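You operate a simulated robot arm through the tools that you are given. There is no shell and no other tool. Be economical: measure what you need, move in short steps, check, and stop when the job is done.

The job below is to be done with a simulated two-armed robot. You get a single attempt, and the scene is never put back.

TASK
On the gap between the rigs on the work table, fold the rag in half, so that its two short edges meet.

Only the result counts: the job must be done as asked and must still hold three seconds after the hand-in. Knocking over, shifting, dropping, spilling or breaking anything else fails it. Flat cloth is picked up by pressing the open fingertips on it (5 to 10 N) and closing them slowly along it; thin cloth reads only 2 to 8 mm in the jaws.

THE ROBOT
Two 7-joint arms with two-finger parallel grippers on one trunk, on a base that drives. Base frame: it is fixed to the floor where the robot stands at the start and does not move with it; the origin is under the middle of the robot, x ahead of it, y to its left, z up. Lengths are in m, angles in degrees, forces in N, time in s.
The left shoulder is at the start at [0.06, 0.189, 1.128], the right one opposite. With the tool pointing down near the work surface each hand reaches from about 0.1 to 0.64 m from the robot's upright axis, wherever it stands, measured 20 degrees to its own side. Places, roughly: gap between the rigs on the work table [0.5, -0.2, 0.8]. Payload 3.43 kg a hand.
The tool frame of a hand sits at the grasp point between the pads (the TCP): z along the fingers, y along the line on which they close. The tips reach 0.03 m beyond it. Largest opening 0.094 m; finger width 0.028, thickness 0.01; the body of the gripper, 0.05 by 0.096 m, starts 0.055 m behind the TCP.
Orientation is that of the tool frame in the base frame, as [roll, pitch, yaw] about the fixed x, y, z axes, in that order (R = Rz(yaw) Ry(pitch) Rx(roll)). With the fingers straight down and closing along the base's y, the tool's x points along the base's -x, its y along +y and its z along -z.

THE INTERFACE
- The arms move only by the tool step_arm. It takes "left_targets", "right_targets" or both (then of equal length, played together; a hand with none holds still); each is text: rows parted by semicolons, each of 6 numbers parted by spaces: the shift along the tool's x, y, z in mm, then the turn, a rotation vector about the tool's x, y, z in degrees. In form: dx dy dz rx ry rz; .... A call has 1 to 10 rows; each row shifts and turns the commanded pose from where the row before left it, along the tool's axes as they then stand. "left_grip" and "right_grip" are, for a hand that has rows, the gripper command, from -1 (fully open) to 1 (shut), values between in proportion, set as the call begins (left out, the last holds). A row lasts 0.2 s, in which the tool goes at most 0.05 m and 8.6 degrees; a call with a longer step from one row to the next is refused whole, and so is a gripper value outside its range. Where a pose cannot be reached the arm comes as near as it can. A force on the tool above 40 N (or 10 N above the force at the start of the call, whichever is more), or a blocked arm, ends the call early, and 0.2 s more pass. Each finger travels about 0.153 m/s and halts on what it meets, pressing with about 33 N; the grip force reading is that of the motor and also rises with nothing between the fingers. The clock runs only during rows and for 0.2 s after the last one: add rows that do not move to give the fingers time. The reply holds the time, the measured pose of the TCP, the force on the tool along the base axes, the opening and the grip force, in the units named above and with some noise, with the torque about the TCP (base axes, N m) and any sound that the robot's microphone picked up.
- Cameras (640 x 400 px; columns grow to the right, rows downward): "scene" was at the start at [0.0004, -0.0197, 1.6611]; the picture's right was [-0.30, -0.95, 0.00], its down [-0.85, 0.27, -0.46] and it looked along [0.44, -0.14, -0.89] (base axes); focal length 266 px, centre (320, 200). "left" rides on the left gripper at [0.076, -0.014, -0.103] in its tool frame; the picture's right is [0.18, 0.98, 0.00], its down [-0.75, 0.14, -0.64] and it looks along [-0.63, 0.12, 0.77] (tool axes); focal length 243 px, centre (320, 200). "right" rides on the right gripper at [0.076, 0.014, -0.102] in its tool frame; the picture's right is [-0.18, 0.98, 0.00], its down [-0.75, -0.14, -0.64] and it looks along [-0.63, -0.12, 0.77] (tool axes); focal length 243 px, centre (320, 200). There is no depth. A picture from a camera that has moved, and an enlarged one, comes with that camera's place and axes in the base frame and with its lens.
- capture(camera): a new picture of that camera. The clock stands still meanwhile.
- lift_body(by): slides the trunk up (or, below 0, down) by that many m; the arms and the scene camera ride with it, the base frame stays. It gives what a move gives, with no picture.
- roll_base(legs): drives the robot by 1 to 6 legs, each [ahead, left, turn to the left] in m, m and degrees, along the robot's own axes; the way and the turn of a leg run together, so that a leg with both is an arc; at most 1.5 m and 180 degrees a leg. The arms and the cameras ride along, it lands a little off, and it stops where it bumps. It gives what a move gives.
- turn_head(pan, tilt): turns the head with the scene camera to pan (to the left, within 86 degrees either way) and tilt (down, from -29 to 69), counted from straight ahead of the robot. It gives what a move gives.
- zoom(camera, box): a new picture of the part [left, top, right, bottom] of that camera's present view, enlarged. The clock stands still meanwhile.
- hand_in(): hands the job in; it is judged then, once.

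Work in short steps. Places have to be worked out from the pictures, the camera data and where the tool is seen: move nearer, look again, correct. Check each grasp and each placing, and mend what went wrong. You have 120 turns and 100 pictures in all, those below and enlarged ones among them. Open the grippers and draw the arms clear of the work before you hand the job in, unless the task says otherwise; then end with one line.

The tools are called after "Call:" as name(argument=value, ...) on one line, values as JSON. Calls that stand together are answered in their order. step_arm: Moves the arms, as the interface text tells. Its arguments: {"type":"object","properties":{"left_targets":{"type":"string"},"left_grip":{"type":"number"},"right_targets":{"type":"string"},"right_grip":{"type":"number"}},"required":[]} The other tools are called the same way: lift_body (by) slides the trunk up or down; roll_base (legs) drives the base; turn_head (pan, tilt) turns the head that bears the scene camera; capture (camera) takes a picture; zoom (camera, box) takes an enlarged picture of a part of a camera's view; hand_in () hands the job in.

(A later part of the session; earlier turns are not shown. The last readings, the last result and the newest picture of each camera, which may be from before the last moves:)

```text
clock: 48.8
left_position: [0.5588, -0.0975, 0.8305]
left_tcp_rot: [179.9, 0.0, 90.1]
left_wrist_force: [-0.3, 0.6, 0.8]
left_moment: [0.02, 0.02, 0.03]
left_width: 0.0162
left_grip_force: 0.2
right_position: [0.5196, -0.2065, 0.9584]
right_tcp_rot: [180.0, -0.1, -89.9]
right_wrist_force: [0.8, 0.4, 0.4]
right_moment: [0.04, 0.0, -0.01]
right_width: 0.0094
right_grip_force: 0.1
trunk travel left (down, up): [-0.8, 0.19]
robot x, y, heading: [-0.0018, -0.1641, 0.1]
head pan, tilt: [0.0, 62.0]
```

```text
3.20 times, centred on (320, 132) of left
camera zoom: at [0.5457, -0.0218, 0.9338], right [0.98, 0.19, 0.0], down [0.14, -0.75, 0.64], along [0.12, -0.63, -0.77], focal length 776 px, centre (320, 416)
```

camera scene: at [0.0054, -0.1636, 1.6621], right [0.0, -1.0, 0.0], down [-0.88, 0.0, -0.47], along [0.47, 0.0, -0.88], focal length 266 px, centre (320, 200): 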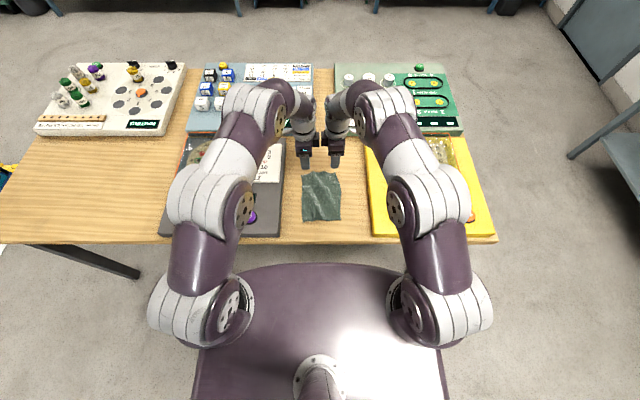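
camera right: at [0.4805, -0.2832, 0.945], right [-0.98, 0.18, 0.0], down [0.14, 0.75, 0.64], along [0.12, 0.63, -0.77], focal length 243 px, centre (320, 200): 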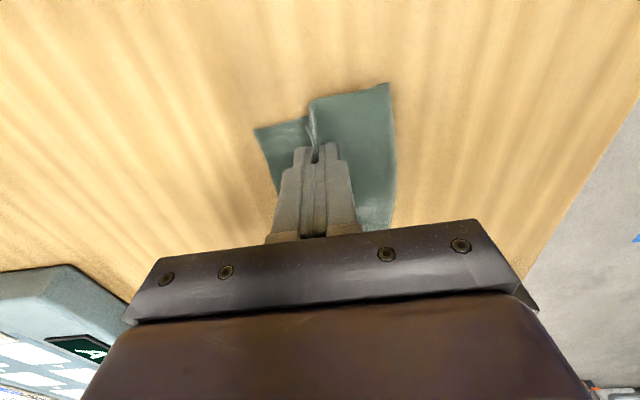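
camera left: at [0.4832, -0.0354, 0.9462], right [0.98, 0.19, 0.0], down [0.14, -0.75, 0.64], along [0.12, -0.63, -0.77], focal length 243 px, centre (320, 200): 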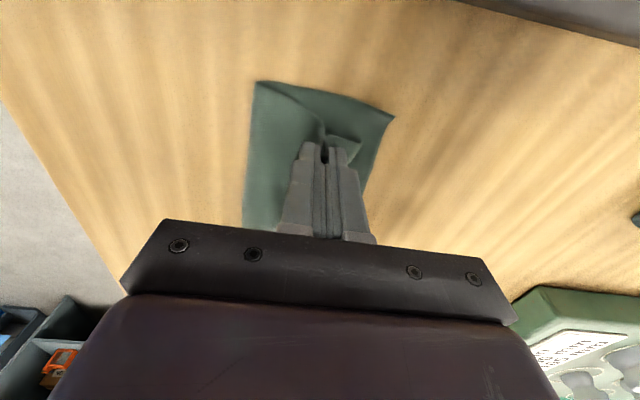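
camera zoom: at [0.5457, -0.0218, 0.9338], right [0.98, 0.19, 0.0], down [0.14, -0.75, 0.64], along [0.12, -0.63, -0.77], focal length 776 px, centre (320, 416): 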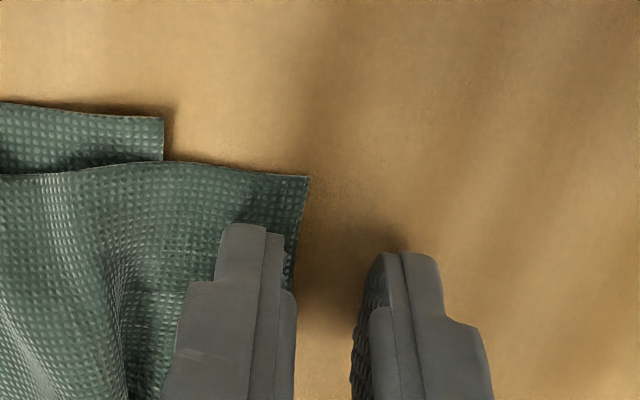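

The rag slid a little further back when the fingers opened: the upper left corner is at (0.554,−0.077) and the lower at (0.528,−0.072). I'll shift back and pinch the upper edge.

Call:
step_arm(left_targets="0 0 -3 0 0 0;3 -5 -2 0 0 0;0 0 3 0 0 0;0 0 1.5 0 0 0;0 0 0 0 0 0")

Call:
step_arm(left_targets="0 0 0.5 0 0 0;0 0 0 0 0 0", left_grip=0.8)

Call:
zoom(camera="left", box=[220, 70, 420, 195])

```text
clock: 50.0
left_position: [0.5549, -0.0942, 0.8328]
left_tcp_rot: [180.0, 0.0, 90.1]
left_wrist_force: [-0.2, -0.8, 0.3]
left_moment: [0.02, -0.01, 0.02]
left_width: 0.0159
left_grip_force: 0.0
right_position: [0.5204, -0.2059, 0.9599]
right_tcp_rot: [180.0, 0.1, -89.9]
right_wrist_force: [0.4, -0.5, -1.3]
right_moment: [0.04, -0.01, -0.01]
right_width: 0.0094
right_grip_force: 0.0
trunk travel left (down, up): [-0.8, 0.19]
robot x, y, heading: [-0.0006, -0.1624, -0.0]
head pan, tilt: [0.0, 62.0]
```

```text
clock: 50.6
left_position: [0.5537, -0.094, 0.8337]
left_tcp_rot: [179.9, 0.0, 90.2]
left_wrist_force: [0.4, -0.3, 0.2]
left_moment: [-0.02, -0.01, 0.0]
left_width: 0.0091
left_grip_force: 0.1
right_position: [0.5209, -0.2063, 0.9588]
right_tcp_rot: [179.9, 0.0, -89.9]
right_wrist_force: [-0.2, -0.4, 0.6]
right_moment: [0.01, 0.0, -0.02]
right_width: 0.0096
right_grip_force: 0.0
trunk travel left (down, up): [-0.8, 0.19]
robot x, y, heading: [-0.0001, -0.1631, 0.3]
head pan, tilt: [0.0, 62.0]
```

```text
3.20 times, centred on (320, 132) of left
camera zoom: at [0.541, -0.0183, 0.9341], right [0.98, 0.19, 0.0], down [0.14, -0.75, 0.64], along [0.12, -0.63, -0.77], focal length 776 px, centre (320, 416)
```

zoom: 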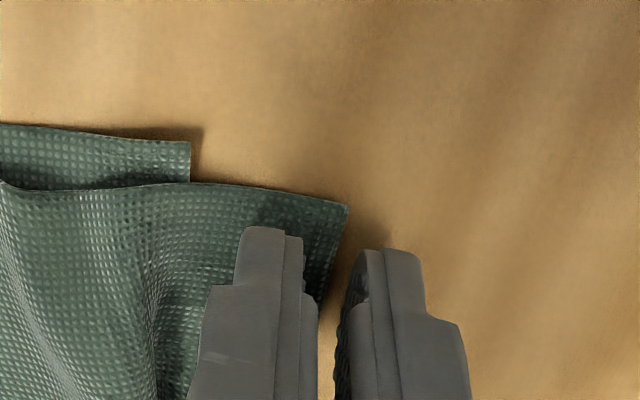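

The fingers are hovering just above the cloth. I'll press about 2 mm more, a bit further back, then close.

Call:
step_arm(left_targets="0 -3 0 0 0 0;0 0 1.5 0 0 0;0 0 1 0 0 0;0 0 0 0 0 0")

Call:
step_arm(left_targets="0 0 0 0 0 0;0 0 0 0 0 0;0 0 0 0 0 0", left_grip=1)

Call:
step_arm(left_targets="0 0 -4 0 0 0;0 0 -6 0 0 0;0 0 0 0 0 0")

Call:
zoom(camera="left", box=[220, 70, 420, 195])

```text
clock: 51.6
left_position: [0.5507, -0.0936, 0.8311]
left_tcp_rot: [179.8, 0.0, 90.2]
left_wrist_force: [0.9, 3.3, 11.7]
left_moment: [0.06, 0.11, -0.04]
left_width: 0.0092
left_grip_force: 0.0
right_position: [0.518, -0.2062, 0.9593]
right_tcp_rot: [-179.8, 0.0, -89.9]
right_wrist_force: [-0.2, 0.2, -0.3]
right_moment: [-0.02, -0.03, 0.02]
right_width: 0.0094
right_grip_force: 0.1
trunk travel left (down, up): [-0.8, 0.19]
robot x, y, heading: [-0.0003, -0.1649, 0.3]
head pan, tilt: [0.0, 62.0]
```

```text
clock: 52.4
left_position: [0.5504, -0.0938, 0.8315]
left_tcp_rot: [179.8, 0.0, 90.1]
left_wrist_force: [-0.1, 1.8, 17.4]
left_moment: [0.02, 0.11, -0.01]
left_width: 0.0001
left_grip_force: 33.4
right_position: [0.5191, -0.207, 0.9596]
right_tcp_rot: [-179.8, 0.0, -89.9]
right_wrist_force: [-0.6, 0.4, 0.1]
right_moment: [-0.02, -0.01, -0.05]
right_width: 0.0093
right_grip_force: 0.0
trunk travel left (down, up): [-0.8, 0.19]
robot x, y, heading: [0.0012, -0.1614, -0.1]
head pan, tilt: [0.0, 62.0]
```

```text
clock: 53.2
left_position: [0.5498, -0.095, 0.8395]
left_tcp_rot: [-179.9, 0.0, 90.1]
left_wrist_force: [0.1, 0.0, 0.1]
left_moment: [-0.01, 0.0, 0.0]
left_width: 0.0
left_grip_force: 33.1
right_position: [0.5217, -0.2062, 0.9584]
right_tcp_rot: [-180.0, -0.1, -90.0]
right_wrist_force: [-0.7, -1.3, 0.1]
right_moment: [0.0, -0.03, -0.02]
right_width: 0.0097
right_grip_force: 0.0
trunk travel left (down, up): [-0.8, 0.19]
robot x, y, heading: [-0.0017, -0.1591, -0.1]
head pan, tilt: [0.0, 62.0]
```

```text
3.20 times, centred on (320, 132) of left
camera zoom: at [0.5374, -0.0188, 0.9416], right [0.98, 0.19, 0.0], down [0.14, -0.75, 0.64], along [0.12, -0.63, -0.77], focal length 776 px, centre (320, 416)
```

zoom: 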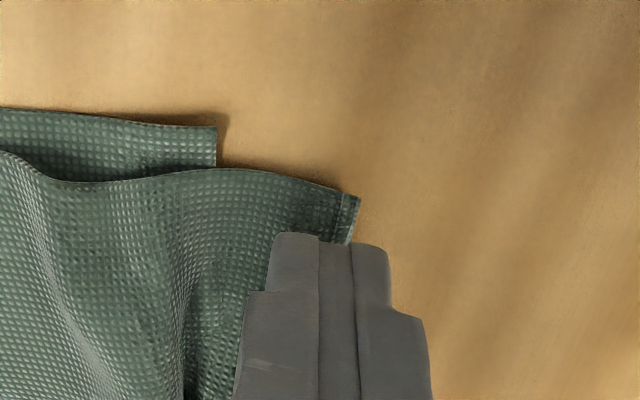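

I missed it: the jaw reads 0. I'll retry with a wider opening, so the near finger grips more of the flap and pushes the edge against the far finger, with firm contact.

Call:
step_arm(left_targets="0 0 0 0 0 0;0 0 0 0 0 0;0 0 4 0 0 0;0 0 3 0 0 0;0 0 1 0 0 0;0 0 0 0 0 0", left_grip=0.46)

Call:
zoom(camera="left", box=[220, 70, 420, 195])

```text
clock: 54.6
left_position: [0.5511, -0.095, 0.8319]
left_tcp_rot: [180.0, 0.0, 90.0]
left_wrist_force: [0.1, 0.3, 6.7]
left_moment: [0.03, 0.11, -0.03]
left_width: 0.0254
left_grip_force: 0.3
right_position: [0.519, -0.206, 0.959]
right_tcp_rot: [180.0, 0.0, -89.9]
right_wrist_force: [-0.1, 0.0, 0.8]
right_moment: [-0.01, 0.01, 0.0]
right_width: 0.0096
right_grip_force: 0.1
trunk travel left (down, up): [-0.8, 0.19]
robot x, y, heading: [0.0011, -0.1659, 0.1]
head pan, tilt: [0.0, 62.0]
```

```text
3.20 times, centred on (320, 132) of left
camera zoom: at [0.5372, -0.0186, 0.9341], right [0.98, 0.19, 0.0], down [0.14, -0.75, 0.64], along [0.12, -0.63, -0.77], focal length 776 px, centre (320, 416)
```

zoom: 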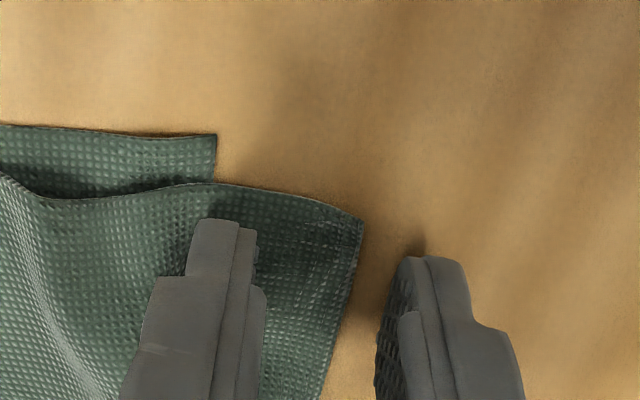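

This is a good setup, pressing with 6.7 N. I'll close in stages.

Call:
step_arm(left_targets="0 1 0 0 0 0;0 1 0 0 0 0;0 0 0 0 0 0", left_grip=0.7)

Call:
zoom(camera="left", box=[220, 70, 420, 195])

```text
clock: 55.4
left_position: [0.5523, -0.0955, 0.8322]
left_tcp_rot: [180.0, 0.0, 90.1]
left_wrist_force: [1.1, 0.5, 10.1]
left_moment: [0.0, 0.13, 0.03]
left_width: 0.0138
left_grip_force: 0.0
right_position: [0.519, -0.2054, 0.9594]
right_tcp_rot: [-180.0, 0.1, -89.9]
right_wrist_force: [-1.2, -0.1, -0.5]
right_moment: [0.02, -0.01, -0.01]
right_width: 0.0095
right_grip_force: 0.1
trunk travel left (down, up): [-0.8, 0.19]
robot x, y, heading: [-0.0003, -0.1643, -0.0]
head pan, tilt: [0.0, 62.0]
```

```text
3.20 times, centred on (320, 132) of left
camera zoom: at [0.5392, -0.019, 0.9339], right [0.98, 0.19, 0.0], down [0.14, -0.75, 0.64], along [0.12, -0.63, -0.77], focal length 776 px, centre (320, 416)
```

zoom: 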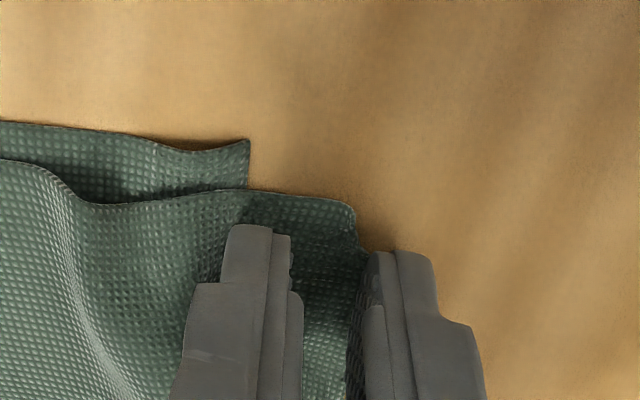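

The edge is catching on the far finger. I'll close fully and lift.

Call:
step_arm(left_targets="0 2 0 0 0 0;0 0 0 0 0 0;0 0 0 0 0 0;0 0 -4 0 0 0;0 0 -6 0 0 0;0 0 0 0 0 0", left_grip=1)

Call:
zoom(camera="left", box=[220, 70, 420, 195])

```text
clock: 56.8
left_position: [0.5552, -0.0946, 0.8412]
left_tcp_rot: [-179.9, 0.0, 90.2]
left_wrist_force: [-0.3, -0.8, 0.7]
left_moment: [0.01, -0.04, 0.01]
left_width: 0.0
left_grip_force: 33.1
right_position: [0.5205, -0.2067, 0.9578]
right_tcp_rot: [180.0, 0.1, -89.9]
right_wrist_force: [0.0, 0.0, -0.2]
right_moment: [-0.03, 0.01, 0.01]
right_width: 0.0093
right_grip_force: 0.1
trunk travel left (down, up): [-0.8, 0.19]
robot x, y, heading: [0.0001, -0.1594, 0.2]
head pan, tilt: [0.0, 62.0]
```

```text
3.20 times, centred on (320, 132) of left
camera zoom: at [0.5415, -0.019, 0.9431], right [0.98, 0.19, 0.0], down [0.14, -0.75, 0.64], along [0.12, -0.63, -0.77], focal length 776 px, centre (320, 416)
```

zoom: 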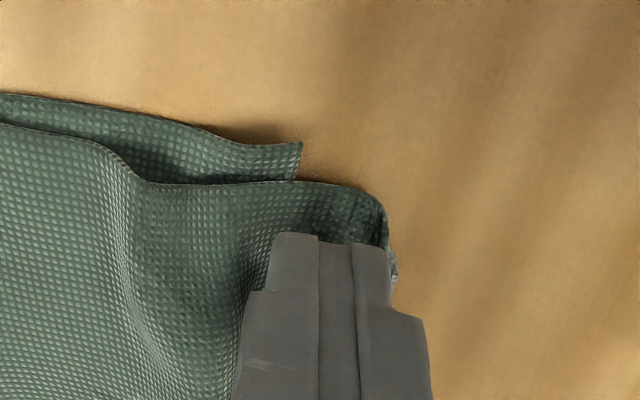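

It slipped out again. I'll use the method that worked at first, with both fingers pressing on the cloth, the far finger about 7 mm inside the upper edge and already beyond the lower edge.

Call:
step_arm(left_targets="0 -10 -2 0 0 0;0 -9 0 0 0 0;0 0 0 0 0 0;0 0 5 0 0 0;0 0 4 0 0 0;0 0 1.5 0 0 0;0 0 0 0 0 0", left_grip=0.36)

Call:
zoom(camera="left", box=[220, 70, 420, 195])

```text
clock: 58.4
left_position: [0.5366, -0.0944, 0.8329]
left_tcp_rot: [-179.9, 0.0, 90.1]
left_wrist_force: [0.0, 0.8, 0.4]
left_moment: [0.0, 0.0, 0.01]
left_width: 0.03
left_grip_force: 0.1
right_position: [0.52, -0.207, 0.9573]
right_tcp_rot: [179.9, 0.0, -89.9]
right_wrist_force: [0.2, 0.4, -0.5]
right_moment: [0.01, -0.02, 0.0]
right_width: 0.0094
right_grip_force: 0.1
trunk travel left (down, up): [-0.8, 0.19]
robot x, y, heading: [-0.0001, -0.1655, 0.1]
head pan, tilt: [0.0, 62.0]
```

```text
3.20 times, centred on (320, 132) of left
camera zoom: at [0.523, -0.0184, 0.9351], right [0.98, 0.19, 0.0], down [0.14, -0.75, 0.64], along [0.12, -0.63, -0.77], focal length 776 px, centre (320, 416)
```

zoom: 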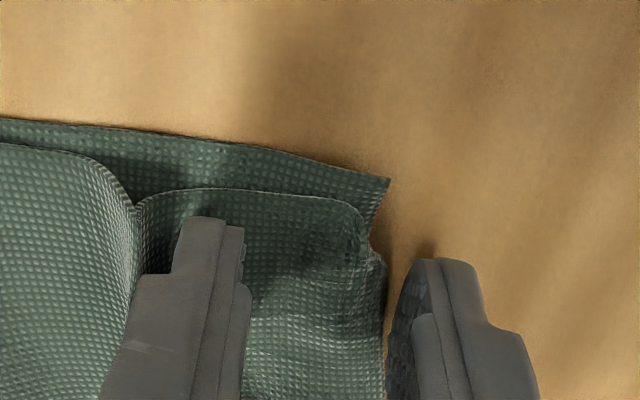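

The upper edge happened to slide back with the fingers, and the left edges now coincide at x≈0.546. I'll lift straight up and inspect.

Call:
step_arm(left_targets="0 0 -5 0 0 0;0 0 -15 0 0 0;0 0 -40 0 0 0;0 0 -45 0 0 0;0 0 -20 0 0 0;0 0 0 0 0 0")

Call:
zoom(camera="scene", box=[288, 169, 352, 209])

Call:
zoom(camera="left", box=[240, 50, 440, 175])

Call:
zoom(camera="right", box=[220, 50, 420, 175])

```text
clock: 59.8
left_position: [0.5347, -0.0935, 0.9561]
left_tcp_rot: [-179.9, 0.1, 90.0]
left_wrist_force: [0.3, -0.2, 0.0]
left_moment: [-0.02, -0.02, -0.01]
left_width: 0.0301
left_grip_force: 0.0
right_position: [0.5213, -0.2055, 0.959]
right_tcp_rot: [180.0, 0.0, -89.8]
right_wrist_force: [0.2, -1.0, 0.6]
right_moment: [-0.02, 0.0, 0.01]
right_width: 0.0092
right_grip_force: 0.0
trunk travel left (down, up): [-0.8, 0.19]
robot x, y, heading: [0.0022, -0.1595, 0.1]
head pan, tilt: [0.0, 62.0]
```

```text
10.00 times, centred on (320, 189) of scene
camera zoom: at [0.0048, -0.1636, 1.662], right [0.0, -1.0, 0.0], down [-0.88, 0.0, -0.47], along [0.47, 0.0, -0.88], focal length 2665 px, centre (320, 310)
```

zoom: 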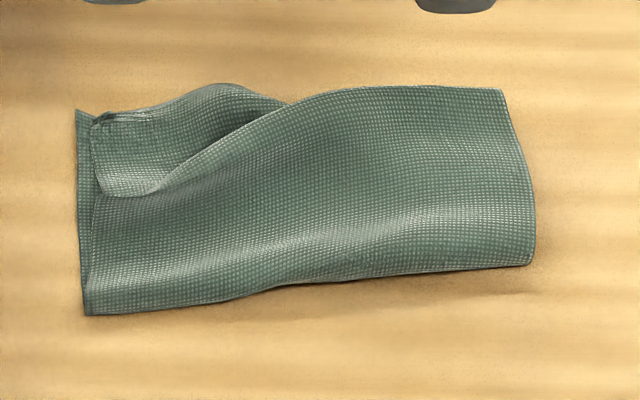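

```text
3.20 times, centred on (340, 112) of left
camera zoom: at [0.5223, -0.0181, 1.0581], right [0.98, 0.19, 0.0], down [0.14, -0.75, 0.64], along [0.12, -0.63, -0.77], focal length 776 px, centre (256, 480)
```

zoom: 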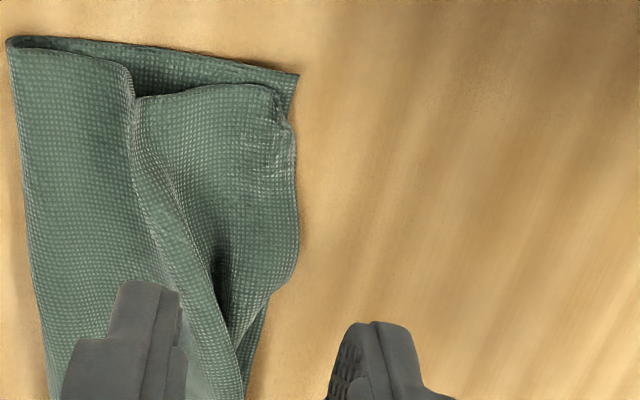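

```text
3.20 times, centred on (320, 112) of right
camera zoom: at [0.5057, -0.282, 1.06], right [-0.98, 0.18, 0.0], down [0.14, 0.75, 0.64], along [0.12, 0.63, -0.77], focal length 776 px, centre (320, 480)
```

zoom: 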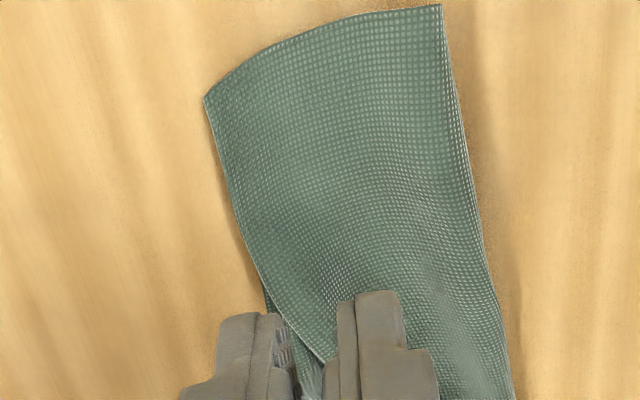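

The left edges meet, but the layer lengths (right: 77 mm + 77 mm against a ~195 mm rag) suggest the right upper edge is tucked about 20 mm under. I'll check that. First I'll re-pinch the left edge lightly, the way that worked before.

Call:
step_arm(left_targets="0 5 40 0 0 0;0 0 40 0 0 0;0 0 30 0 0 0;0 0 10 0 0 0;0 0 0 0 0 0", left_grip=0.64)

Call:
zoom(camera="left", box=[220, 70, 420, 195])

Call:
zoom(camera="right", box=[260, 90, 330, 170])

```text
clock: 61.0
left_position: [0.5394, -0.0944, 0.8382]
left_tcp_rot: [-180.0, 0.0, 90.2]
left_wrist_force: [0.3, 0.8, 0.3]
left_moment: [-0.02, 0.0, -0.03]
left_width: 0.0168
left_grip_force: 0.1
right_position: [0.5203, -0.2067, 0.9582]
right_tcp_rot: [179.9, -0.1, -89.8]
right_wrist_force: [0.1, -0.3, 0.6]
right_moment: [0.0, 0.01, 0.01]
right_width: 0.0095
right_grip_force: 0.0
trunk travel left (down, up): [-0.8, 0.19]
robot x, y, heading: [-0.0013, -0.1631, 0.3]
head pan, tilt: [0.0, 62.0]
```

```text
3.20 times, centred on (320, 132) of left
camera zoom: at [0.5263, -0.0177, 0.9396], right [0.98, 0.19, 0.0], down [0.14, -0.75, 0.64], along [0.12, -0.63, -0.77], focal length 776 px, centre (320, 416)
```

zoom: 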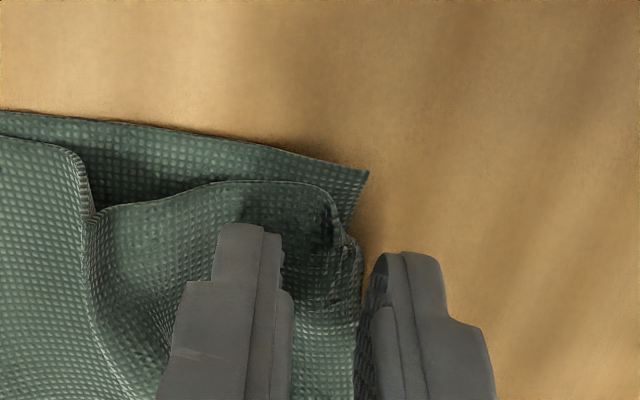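

```text
5.00 times, centred on (295, 130) of right
camera zoom: at [0.5054, -0.282, 1.0602], right [-0.98, 0.18, 0.0], down [0.14, 0.75, 0.64], along [0.12, 0.63, -0.77], focal length 1213 px, centre (445, 550)
```

zoom: 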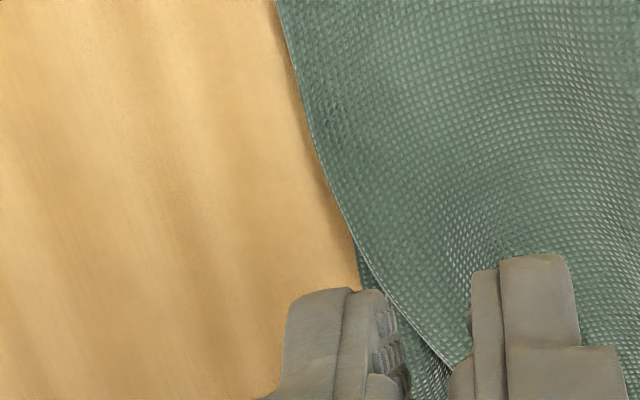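

The left ridge line runs straight on into the right "edge", so the right boundary is really a fold with the true edge tucked beneath. I'll grip the left edge now, then re-open the right side.

Call:
step_arm(left_targets="0 0 3 0 0 0;0 0 1.5 0 0 0;0 0 0 0 0 0")

Call:
step_arm(left_targets="0 0 0 0 0 0;0 0 0 0 0 0", left_grip=0.8)

Call:
zoom(camera="left", box=[220, 70, 420, 195])

```text
clock: 61.8
left_position: [0.541, -0.0935, 0.8332]
left_tcp_rot: [-180.0, 0.0, 90.1]
left_wrist_force: [0.1, 0.4, 1.3]
left_moment: [0.02, -0.02, 0.0]
left_width: 0.0172
left_grip_force: 0.1
right_position: [0.5201, -0.2059, 0.9589]
right_tcp_rot: [-180.0, 0.0, -89.9]
right_wrist_force: [0.3, 0.8, 0.5]
right_moment: [-0.02, 0.0, 0.02]
right_width: 0.0093
right_grip_force: 0.1
trunk travel left (down, up): [-0.8, 0.19]
robot x, y, heading: [0.0033, -0.1661, -0.1]
head pan, tilt: [0.0, 62.0]
```

```text
clock: 62.4
left_position: [0.5404, -0.0945, 0.8329]
left_tcp_rot: [179.9, 0.0, 90.1]
left_wrist_force: [1.1, -0.9, 1.3]
left_moment: [0.03, 0.01, 0.0]
left_width: 0.0093
left_grip_force: 0.1
right_position: [0.5197, -0.2067, 0.9607]
right_tcp_rot: [-180.0, 0.0, -89.9]
right_wrist_force: [-0.8, -0.6, 0.3]
right_moment: [-0.02, -0.02, 0.01]
right_width: 0.0097
right_grip_force: 0.0
trunk travel left (down, up): [-0.8, 0.19]
robot x, y, heading: [-0.004, -0.165, 0.3]
head pan, tilt: [0.0, 62.0]
```

```text
3.20 times, centred on (320, 132) of left
camera zoom: at [0.527, -0.0187, 0.935], right [0.98, 0.19, 0.0], down [0.14, -0.75, 0.64], along [0.12, -0.63, -0.77], focal length 776 px, centre (320, 416)
```

zoom: 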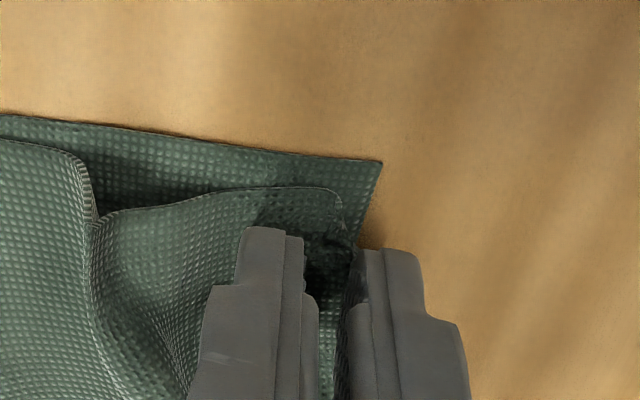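

It looks captured in the jaw. I'll close fully and lift 10 mm to check.

Call:
step_arm(left_targets="0 0 0.5 0 0 0;0 0 0 0 0 0;0 0 -4 0 0 0;0 0 -6 0 0 0;0 0 0 0 0 0", left_grip=1)

Call:
zoom(camera="left", box=[220, 70, 420, 195])

```text
clock: 63.6
left_position: [0.5416, -0.0947, 0.8426]
left_tcp_rot: [180.0, 0.0, 90.0]
left_wrist_force: [-0.1, -0.7, 0.2]
left_moment: [0.02, 0.02, 0.01]
left_width: 0.0002
left_grip_force: 32.9
right_position: [0.5201, -0.2052, 0.959]
right_tcp_rot: [180.0, -0.1, -90.0]
right_wrist_force: [0.2, 0.7, -0.2]
right_moment: [0.0, 0.01, 0.03]
right_width: 0.0093
right_grip_force: 0.1
trunk travel left (down, up): [-0.8, 0.19]
robot x, y, heading: [0.0013, -0.1653, 0.3]
head pan, tilt: [0.0, 62.0]
```

```text
3.20 times, centred on (320, 132) of left
camera zoom: at [0.5273, -0.0193, 0.9443], right [0.98, 0.19, 0.0], down [0.14, -0.75, 0.64], along [0.12, -0.63, -0.77], focal length 776 px, centre (320, 416)
```

zoom: 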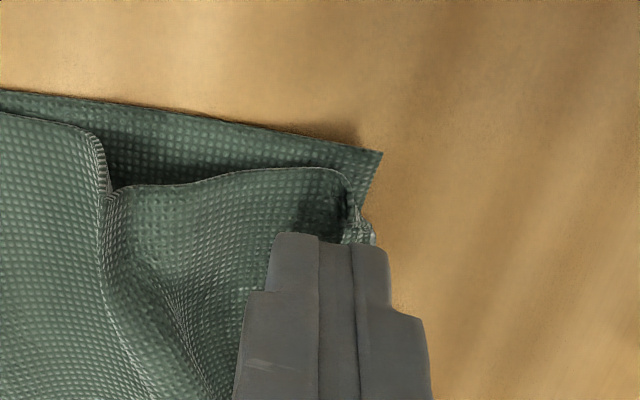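

Missed again. I'll use the both-fingers-on-cloth pinch with a firmer 8 N press, positioned on the flap.

Call:
step_arm(left_targets="0 -6 -4 0 0 0;0 -6 0 0 0 0;0 0 0 0 0 0;0 0 6 0 0 0;0 0 5 0 0 0;0 0 2.5 0 0 0;0 0 0 0 0 0", left_grip=0.6)

Call:
zoom(camera="left", box=[220, 70, 420, 195])

```text
clock: 65.2
left_position: [0.5287, -0.0936, 0.8336]
left_tcp_rot: [-179.9, 0.0, 90.0]
left_wrist_force: [-0.5, 0.1, 0.1]
left_moment: [-0.04, 0.0, -0.01]
left_width: 0.0187
left_grip_force: 0.1
right_position: [0.5203, -0.2062, 0.9587]
right_tcp_rot: [179.9, 0.0, -89.9]
right_wrist_force: [0.1, -0.1, -0.2]
right_moment: [0.01, 0.03, -0.01]
right_width: 0.0094
right_grip_force: 0.0
trunk travel left (down, up): [-0.8, 0.19]
robot x, y, heading: [0.0023, -0.1657, 0.1]
head pan, tilt: [0.0, 62.0]
```

```text
3.20 times, centred on (320, 132) of left
camera zoom: at [0.5155, -0.0188, 0.9355], right [0.98, 0.19, 0.0], down [0.14, -0.75, 0.64], along [0.12, -0.63, -0.77], focal length 776 px, centre (320, 416)
```

zoom: 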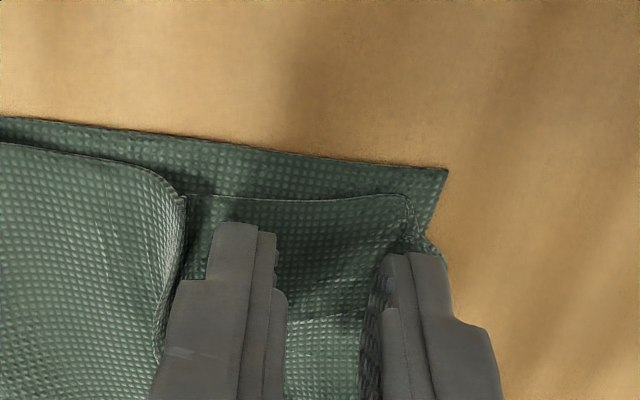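

The placement is good. I'll press harder, then close in steps with the far finger held in place.

Call:
step_arm(left_targets="0 0 1.2 0 0 0;0 0 0.8 0 0 0;0 0 0 0 0 0")

Call:
step_arm(left_targets="0 2 0 0 0 0;0 2 0 0 0 0;0 0 0 0 0 0", left_grip=0.78)

Call:
zoom(camera="left", box=[220, 70, 420, 195])

```text
clock: 66.0
left_position: [0.5281, -0.0942, 0.8333]
left_tcp_rot: [179.9, -0.1, 90.0]
left_wrist_force: [1.7, 1.3, 9.4]
left_moment: [0.14, -0.12, 0.0]
left_width: 0.0188
left_grip_force: 0.3
right_position: [0.5202, -0.2075, 0.9598]
right_tcp_rot: [179.9, 0.0, -89.9]
right_wrist_force: [0.6, 0.6, -0.1]
right_moment: [0.04, -0.02, -0.01]
right_width: 0.0095
right_grip_force: 0.1
trunk travel left (down, up): [-0.8, 0.19]
robot x, y, heading: [-0.0011, -0.1619, 0.3]
head pan, tilt: [0.0, 62.0]
```

```text
clock: 66.8
left_position: [0.532, -0.0947, 0.8323]
left_tcp_rot: [179.9, 0.1, 90.1]
left_wrist_force: [-3.8, -0.4, 13.3]
left_moment: [0.06, 0.03, -0.01]
left_width: 0.0091
left_grip_force: 0.1
right_position: [0.5185, -0.2077, 0.9594]
right_tcp_rot: [-179.9, 0.0, -89.9]
right_wrist_force: [0.9, 0.3, 0.9]
right_moment: [-0.03, 0.03, 0.01]
right_width: 0.0093
right_grip_force: 0.0
trunk travel left (down, up): [-0.8, 0.19]
robot x, y, heading: [-0.0019, -0.1636, 0.2]
head pan, tilt: [0.0, 62.0]
```

```text
3.20 times, centred on (320, 132) of left
camera zoom: at [0.5177, -0.0192, 0.9344], right [0.98, 0.19, 0.0], down [0.14, -0.75, 0.64], along [0.12, -0.63, -0.77], focal length 776 px, centre (320, 416)
```

zoom: 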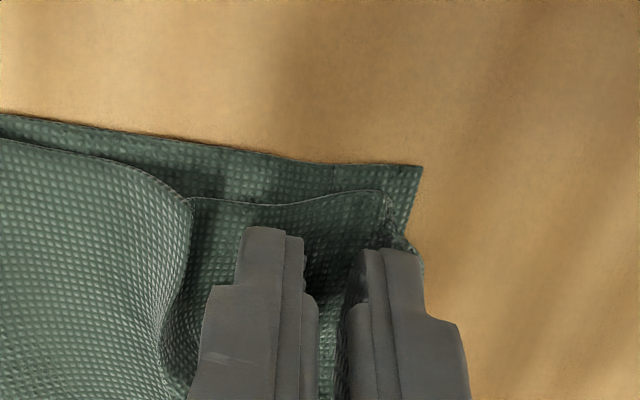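

The cloth is buckling between the fingers. I'll finish closing and lift to check.

Call:
step_arm(left_targets="0 2 0 0 0 0;0 2 0 0 0 0;0 0 0 0 0 0;0 0 -4 0 0 0;0 0 -6 0 0 0;0 0 0 0 0 0", left_grip=1)

Call:
zoom(camera="left", box=[220, 70, 420, 195])

```text
clock: 68.2
left_position: [0.5363, -0.0945, 0.8411]
left_tcp_rot: [-179.9, 0.0, 90.1]
left_wrist_force: [0.0, 0.3, 1.1]
left_moment: [-0.02, -0.01, -0.03]
left_width: 0.0
left_grip_force: 33.3
right_position: [0.5211, -0.2063, 0.9586]
right_tcp_rot: [-180.0, 0.0, -89.9]
right_wrist_force: [-0.1, 0.4, -0.9]
right_moment: [0.0, -0.03, 0.02]
right_width: 0.0095
right_grip_force: 0.0
trunk travel left (down, up): [-0.8, 0.19]
robot x, y, heading: [-0.0018, -0.1604, 0.1]
head pan, tilt: [0.0, 62.0]
```

```text
3.20 times, centred on (320, 132) of left
camera zoom: at [0.524, -0.0181, 0.9431], right [0.98, 0.19, 0.0], down [0.14, -0.75, 0.64], along [0.12, -0.63, -0.77], focal length 776 px, centre (320, 416)
```

zoom: 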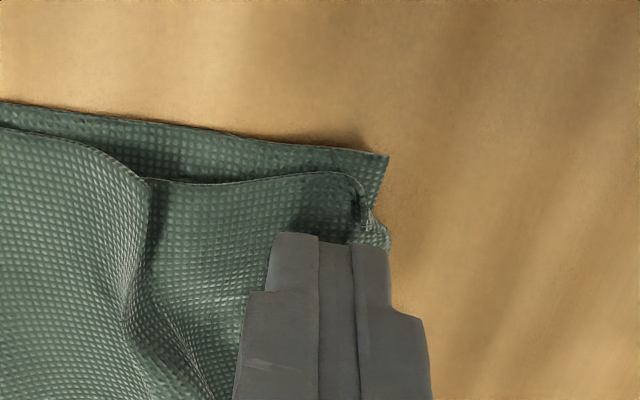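

That stroke was too short; the original 50 mm opening worked. The left edges still meet, so I'll leave that side and work on the tucked right side with a 50 mm pinch.

Call:
step_arm(left_targets="0 0 -20 0 0 0;0 0 -40 0 0 0;0 0 -40 0 0 0;0 0 0 0 0 0;0 0 0 0 0 0;0 0 0 0 0 0", right_targets="0 0 0 0 0 0;0 0 40 0 0 0;0 0 40 0 0 0;0 0 35 0 0 0;0 0 8 0 0 0;0 0 0 0 0 0", right_grip=-0.06)

Call:
zoom(camera="right", box=[220, 70, 420, 195])

```text
clock: 69.6
left_position: [0.5376, -0.0952, 0.9414]
left_tcp_rot: [-180.0, -0.1, 90.1]
left_wrist_force: [-0.5, -1.0, 0.5]
left_moment: [0.03, 0.01, -0.03]
left_width: 0.0
left_grip_force: 33.1
right_position: [0.5219, -0.2058, 0.8353]
right_tcp_rot: [-180.0, 0.0, -90.0]
right_wrist_force: [-0.2, 0.3, 0.7]
right_moment: [0.02, -0.02, -0.04]
right_width: 0.0499
right_grip_force: 0.1
trunk travel left (down, up): [-0.8, 0.19]
robot x, y, heading: [-0.001, -0.1616, 0.3]
head pan, tilt: [0.0, 62.0]
```

```text
3.20 times, centred on (320, 132) of right
camera zoom: at [0.5062, -0.2819, 0.9365], right [-0.98, 0.18, 0.0], down [0.14, 0.75, 0.64], along [0.12, 0.63, -0.77], focal length 776 px, centre (320, 416)
```

zoom: 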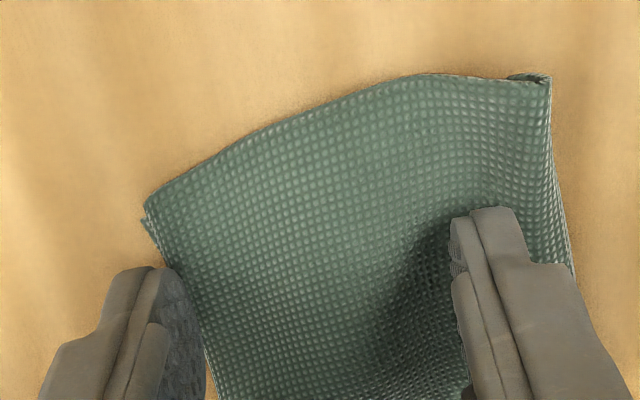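

The far finger is just off the cloth. I'll move back 8 mm, set the opening to 42 mm, and press.

Call:
step_arm(right_targets="0 4 -4 0 0 0;0 5 0 0 0 0;0 0 3 0 0 0;0 0 2 0 0 0;0 0 1 0 0 0;0 0 0 0 0 0", right_grip=0.1)

Call:
step_arm(right_targets="0 0 1.5 0 0 0;0 0 0 0 0 0")

Call:
zoom(camera="right", box=[220, 70, 420, 195])

```text
clock: 71.0
left_position: [0.5386, -0.0942, 0.9403]
left_tcp_rot: [-180.0, 0.1, 90.1]
left_wrist_force: [0.2, -0.5, -0.3]
left_moment: [0.01, -0.03, -0.01]
left_width: 0.0001
left_grip_force: 33.1
right_position: [0.512, -0.2067, 0.834]
right_tcp_rot: [-179.9, 0.0, -89.8]
right_wrist_force: [-0.1, 1.2, 4.1]
right_moment: [-0.04, -0.08, -0.01]
right_width: 0.0422
right_grip_force: 0.0
trunk travel left (down, up): [-0.8, 0.19]
robot x, y, heading: [0.001, -0.1624, 0.3]
head pan, tilt: [0.0, 62.0]
```

```text
clock: 71.6
left_position: [0.5367, -0.0955, 0.942]
left_tcp_rot: [180.0, 0.0, 90.1]
left_wrist_force: [0.1, 0.1, 0.4]
left_moment: [0.0, 0.02, -0.03]
left_width: 0.0
left_grip_force: 32.6
right_position: [0.5115, -0.2059, 0.8345]
right_tcp_rot: [-179.8, 0.1, -89.9]
right_wrist_force: [2.0, -1.8, 13.8]
right_moment: [-0.14, -0.08, -0.07]
right_width: 0.0427
right_grip_force: 0.1
trunk travel left (down, up): [-0.8, 0.19]
robot x, y, heading: [0.0009, -0.1623, 0.2]
head pan, tilt: [0.0, 62.0]
```

```text
3.20 times, centred on (320, 132) of right
camera zoom: at [0.4966, -0.2822, 0.9342], right [-0.98, 0.18, 0.0], down [0.14, 0.75, 0.64], along [0.12, 0.63, -0.77], focal length 776 px, centre (320, 416)
```

zoom: 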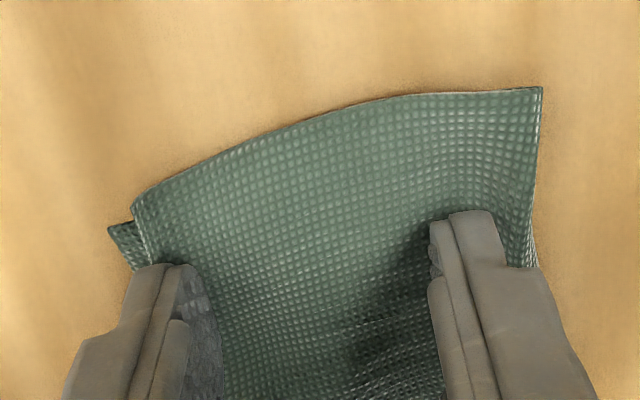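

Good placement. I'll ease the force and close in stages with the far finger held in place.

Call:
step_arm(right_targets="0 -2 -0.4 0 0 0;0 -2 0 0 0 0;0 0 0 0 0 0", right_grip=0.35)

Call:
step_arm(right_targets="0 -3 0 0 0 0;0 -2 0 0 0 0;0 0 0 0 0 0", right_grip=0.6)

Call:
zoom(camera="right", box=[220, 70, 420, 195])

```text
clock: 72.4
left_position: [0.5368, -0.0953, 0.942]
left_tcp_rot: [179.8, -0.1, 90.0]
left_wrist_force: [0.7, 0.5, -0.6]
left_moment: [0.04, 0.02, -0.01]
left_width: 0.0
left_grip_force: 32.7
right_position: [0.5156, -0.2067, 0.8327]
right_tcp_rot: [-179.9, 0.0, -89.7]
right_wrist_force: [-3.7, 0.6, 14.9]
right_moment: [-0.06, -0.03, 0.02]
right_width: 0.0296
right_grip_force: 0.1
trunk travel left (down, up): [-0.8, 0.19]
robot x, y, heading: [0.0, -0.1607, 0.3]
head pan, tilt: [0.0, 62.0]
```

```text
clock: 73.2
left_position: [0.5363, -0.0941, 0.9426]
left_tcp_rot: [179.9, 0.0, 90.0]
left_wrist_force: [0.5, 0.2, -0.6]
left_moment: [0.04, 0.02, 0.02]
left_width: 0.0001
left_grip_force: 33.4
right_position: [0.52, -0.207, 0.8335]
right_tcp_rot: [-179.9, 0.0, -89.9]
right_wrist_force: [-1.3, -0.7, 12.3]
right_moment: [-0.09, -0.03, 0.01]
right_width: 0.0183
right_grip_force: 0.1
trunk travel left (down, up): [-0.8, 0.19]
robot x, y, heading: [-0.0, -0.1637, 0.3]
head pan, tilt: [0.0, 62.0]
```

```text
3.20 times, centred on (320, 132) of right
camera zoom: at [0.5051, -0.2824, 0.9343], right [-0.98, 0.18, 0.0], down [0.14, 0.75, 0.64], along [0.12, 0.63, -0.77], focal length 776 px, centre (320, 416)
```

zoom: 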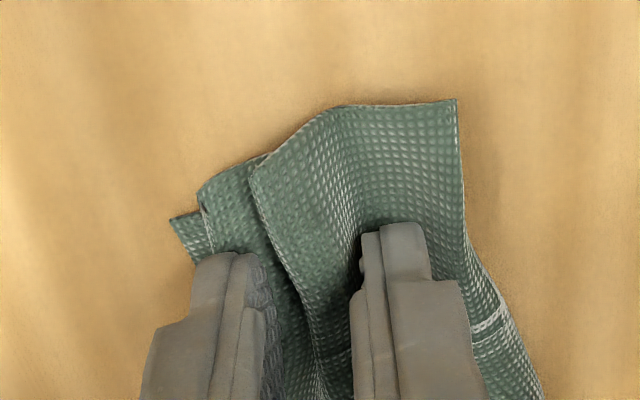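

A clear ridge has formed. I'll finish closing and lift.

Call:
step_arm(right_targets="0 -3 0 0 0 0;0 -3 0 0 0 0;0 0 0 0 0 0;0 0 0 0 0 0;0 0 -5 0 0 0;0 0 -5 0 0 0;0 0 0 0 0 0", right_grip=1)

Call:
zoom(camera="right", box=[220, 70, 420, 195])

```text
clock: 74.8
left_position: [0.5383, -0.0943, 0.94]
left_tcp_rot: [-180.0, 0.1, 90.1]
left_wrist_force: [-0.6, 0.2, -0.3]
left_moment: [0.01, -0.02, -0.01]
left_width: 0.0
left_grip_force: 32.8
right_position: [0.5255, -0.2064, 0.8421]
right_tcp_rot: [180.0, 0.0, -89.9]
right_wrist_force: [0.2, 0.1, -0.1]
right_moment: [-0.03, -0.04, -0.01]
right_width: 0.0049
right_grip_force: 33.0
trunk travel left (down, up): [-0.8, 0.19]
robot x, y, heading: [0.0, -0.1642, -0.2]
head pan, tilt: [0.0, 62.0]
```

```text
3.20 times, centred on (320, 132) of right
camera zoom: at [0.512, -0.282, 0.9435], right [-0.98, 0.18, 0.0], down [0.14, 0.75, 0.64], along [0.12, 0.63, -0.77], focal length 776 px, centre (320, 416)
```

zoom: 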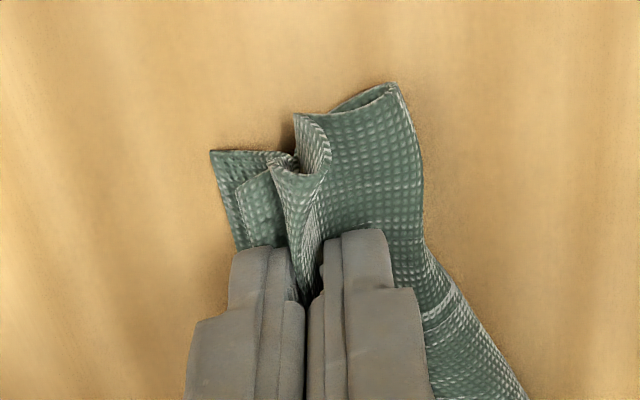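

I have a grip reading 4.9 mm, possibly more than one layer. I'll lift 60 mm and look.

Call:
step_arm(right_targets="0 0 -10 0 0 0;0 0 -15 0 0 0;0 0 -15 0 0 0;0 0 -15 0 0 0;0 0 0 0 0 0")

Call:
zoom(camera="right", box=[220, 50, 420, 195])

Call:
zoom(camera="scene", box=[280, 160, 360, 210])

Call:
zoom(camera="left", box=[200, 30, 440, 230])

```text
clock: 76.0
left_position: [0.5382, -0.0949, 0.9407]
left_tcp_rot: [180.0, 0.0, 90.1]
left_wrist_force: [0.0, 0.1, -0.2]
left_moment: [0.0, 0.03, 0.01]
left_width: 0.0
left_grip_force: 33.1
right_position: [0.5263, -0.2074, 0.8965]
right_tcp_rot: [-180.0, 0.0, -89.9]
right_wrist_force: [0.0, 1.0, 0.1]
right_moment: [0.01, 0.0, 0.0]
right_width: 0.0048
right_grip_force: 33.0
trunk travel left (down, up): [-0.8, 0.19]
robot x, y, heading: [-0.0002, -0.1649, 0.1]
head pan, tilt: [0.0, 62.0]
```

```text
2.76 times, centred on (320, 122) of right
camera zoom: at [0.5112, -0.2824, 0.9983], right [-0.98, 0.18, 0.0], down [0.14, 0.75, 0.64], along [0.12, 0.63, -0.77], focal length 669 px, centre (320, 414)
```

zoom: 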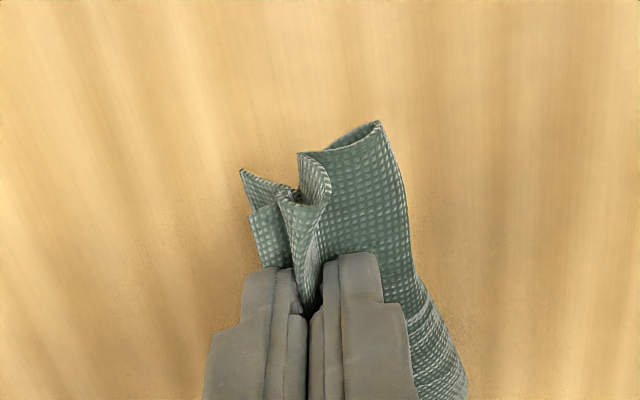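

```text
8.00 times, centred on (320, 185) of scene
camera zoom: at [0.0049, -0.1635, 1.662], right [0.0, -1.0, 0.0], down [-0.88, 0.0, -0.47], along [0.47, 0.0, -0.88], focal length 2132 px, centre (320, 320)
```

zoom: 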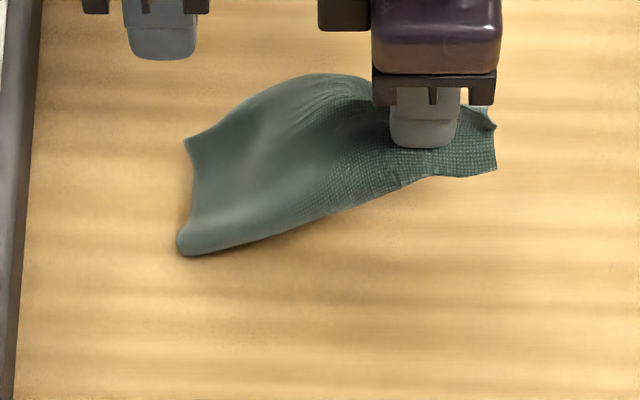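

```text
2.00 times, centred on (320, 130) of left
camera zoom: at [0.5247, -0.0197, 1.0425], right [0.98, 0.19, 0.0], down [0.14, -0.75, 0.64], along [0.12, -0.63, -0.77], focal length 485 px, centre (320, 340)
```

zoom: 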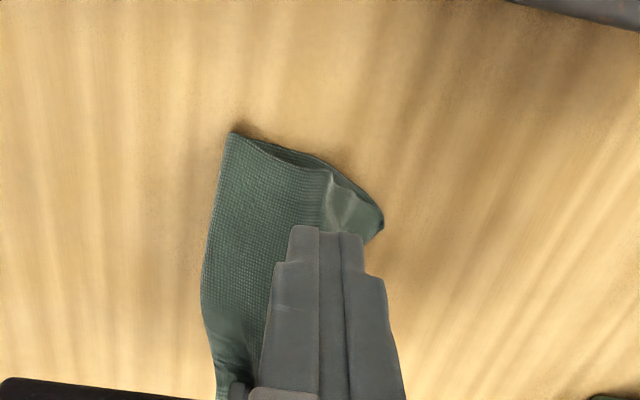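

The right hand picked up both layers as a bundle. Pictures are getting scarce, so I'll take one tight zoom at the hanging corner to see whether the upper edge really is tucked.

Call:
zoom(camera="right", box=[280, 88, 360, 148])

```text
6.67 times, centred on (320, 118) of right
camera zoom: at [0.5112, -0.2824, 0.9983], right [-0.98, 0.18, 0.0], down [0.14, 0.75, 0.64], along [0.12, 0.63, -0.77], focal length 1618 px, centre (320, 747)
```

zoom: 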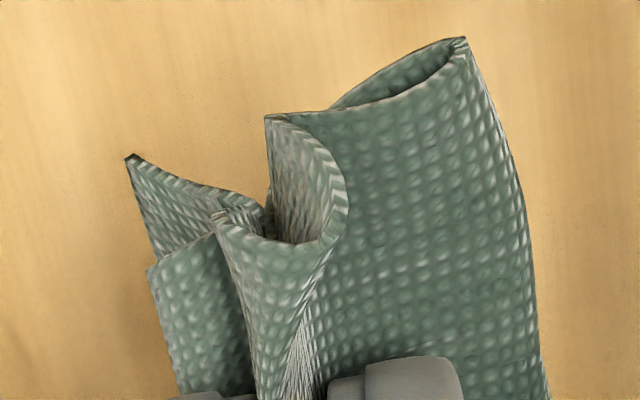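

I'll set the bundle back down exactly where it was and spread the ridge out by reversing the closing motion.

Call:
step_arm(right_targets="0 0 15 0 0 0;0 0 15 0 0 0;0 0 15 0 0 0;0 0 10 0 0 0;0 0 5 0 0 0;0 0 1 0 0 0;0 0 0 0 0 0")

Call:
step_arm(right_targets="0 1 0 0 0 0;0 2 0 0 0 0;0 0 0 0 0 0", right_grip=0.75)

Call:
step_arm(right_targets="0 3 0 0 0 0;0 3 0 0 0 0;0 0 0 0 0 0", right_grip=0.4)

Call:
step_arm(right_targets="0 2 0 0 0 0;0 2 0 0 0 0;0 0 0 0 0 0;0 0 -5 0 0 0;0 0 -15 0 0 0;0 0 -40 0 0 0;0 0 -40 0 0 0;0 0 0 0 0 0", right_grip=0.1)

Call:
capture(camera="right")

Call:
zoom(camera="scene", box=[288, 169, 352, 209])

```text
clock: 77.6
left_position: [0.538, -0.0956, 0.9399]
left_tcp_rot: [-180.0, -0.1, 90.0]
left_wrist_force: [0.1, 1.1, -0.1]
left_moment: [-0.01, 0.05, 0.01]
left_width: 0.0
left_grip_force: 33.4
right_position: [0.5262, -0.2078, 0.8371]
right_tcp_rot: [-180.0, 0.0, -89.9]
right_wrist_force: [-1.0, -1.2, 5.3]
right_moment: [-0.02, -0.03, 0.02]
right_width: 0.0048
right_grip_force: 32.9
trunk travel left (down, up): [-0.8, 0.19]
robot x, y, heading: [0.0004, -0.1641, -0.2]
head pan, tilt: [0.0, 62.0]
```

```text
clock: 78.4
left_position: [0.5392, -0.0952, 0.9401]
left_tcp_rot: [179.9, 0.0, 90.2]
left_wrist_force: [-0.5, 0.0, 0.1]
left_moment: [0.02, -0.03, -0.02]
left_width: 0.0
left_grip_force: 32.8
right_position: [0.5239, -0.207, 0.8371]
right_tcp_rot: [-180.0, 0.0, -89.9]
right_wrist_force: [0.4, -0.1, 1.4]
right_moment: [-0.01, 0.04, -0.02]
right_width: 0.0117
right_grip_force: 0.2
trunk travel left (down, up): [-0.8, 0.19]
robot x, y, heading: [-0.001, -0.1634, 0.0]
head pan, tilt: [0.0, 62.0]
```

```text
clock: 79.2
left_position: [0.5375, -0.0955, 0.9401]
left_tcp_rot: [-180.0, 0.0, 90.2]
left_wrist_force: [-0.1, 0.6, 0.6]
left_moment: [0.0, 0.0, 0.0]
left_width: 0.0001
left_grip_force: 33.5
right_position: [0.5176, -0.2075, 0.8371]
right_tcp_rot: [-179.9, -0.1, -89.8]
right_wrist_force: [0.2, 0.4, -0.2]
right_moment: [0.0, -0.01, 0.01]
right_width: 0.0281
right_grip_force: 0.0
trunk travel left (down, up): [-0.8, 0.19]
robot x, y, heading: [-0.0009, -0.1612, 0.0]
head pan, tilt: [0.0, 62.0]
```

```text
clock: 81.0
left_position: [0.5382, -0.0946, 0.9404]
left_tcp_rot: [180.0, -0.1, 90.0]
left_wrist_force: [0.4, -0.3, -0.5]
left_moment: [-0.02, 0.01, 0.01]
left_width: 0.0003
left_grip_force: 32.5
right_position: [0.514, -0.2104, 0.9353]
right_tcp_rot: [-179.9, -0.1, -89.8]
right_wrist_force: [0.4, 0.9, 0.2]
right_moment: [-0.04, 0.02, 0.02]
right_width: 0.0421
right_grip_force: 0.0
trunk travel left (down, up): [-0.8, 0.19]
robot x, y, heading: [0.0005, -0.1589, 0.1]
head pan, tilt: [0.0, 62.0]
```

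```text
9 pictures are left
camera right: at [0.4993, -0.2854, 1.0374], right [-0.98, 0.18, 0.0], down [0.14, 0.75, 0.64], along [0.12, 0.63, -0.77], focal length 243 px, centre (320, 200)
```

right: 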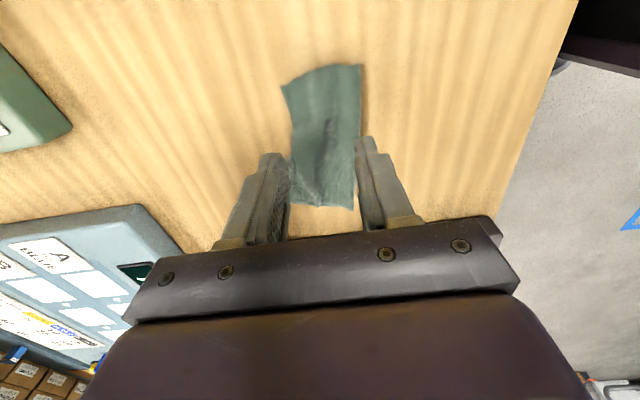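

```text
10.00 times, centred on (320, 189) of scene
camera zoom: at [0.0054, -0.1635, 1.662], right [0.0, -1.0, 0.0], down [-0.88, 0.0, -0.47], along [0.47, 0.0, -0.88], focal length 2665 px, centre (320, 310)
```

zoom: 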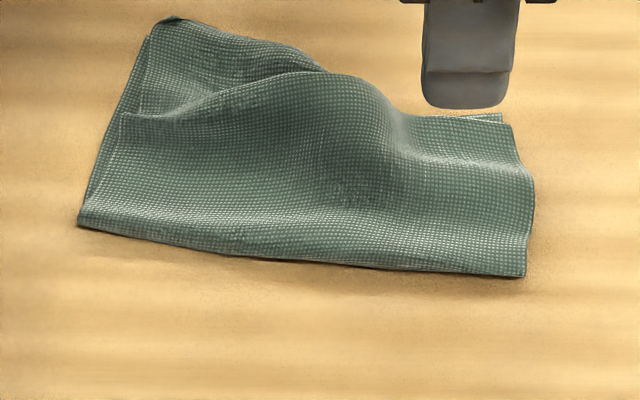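

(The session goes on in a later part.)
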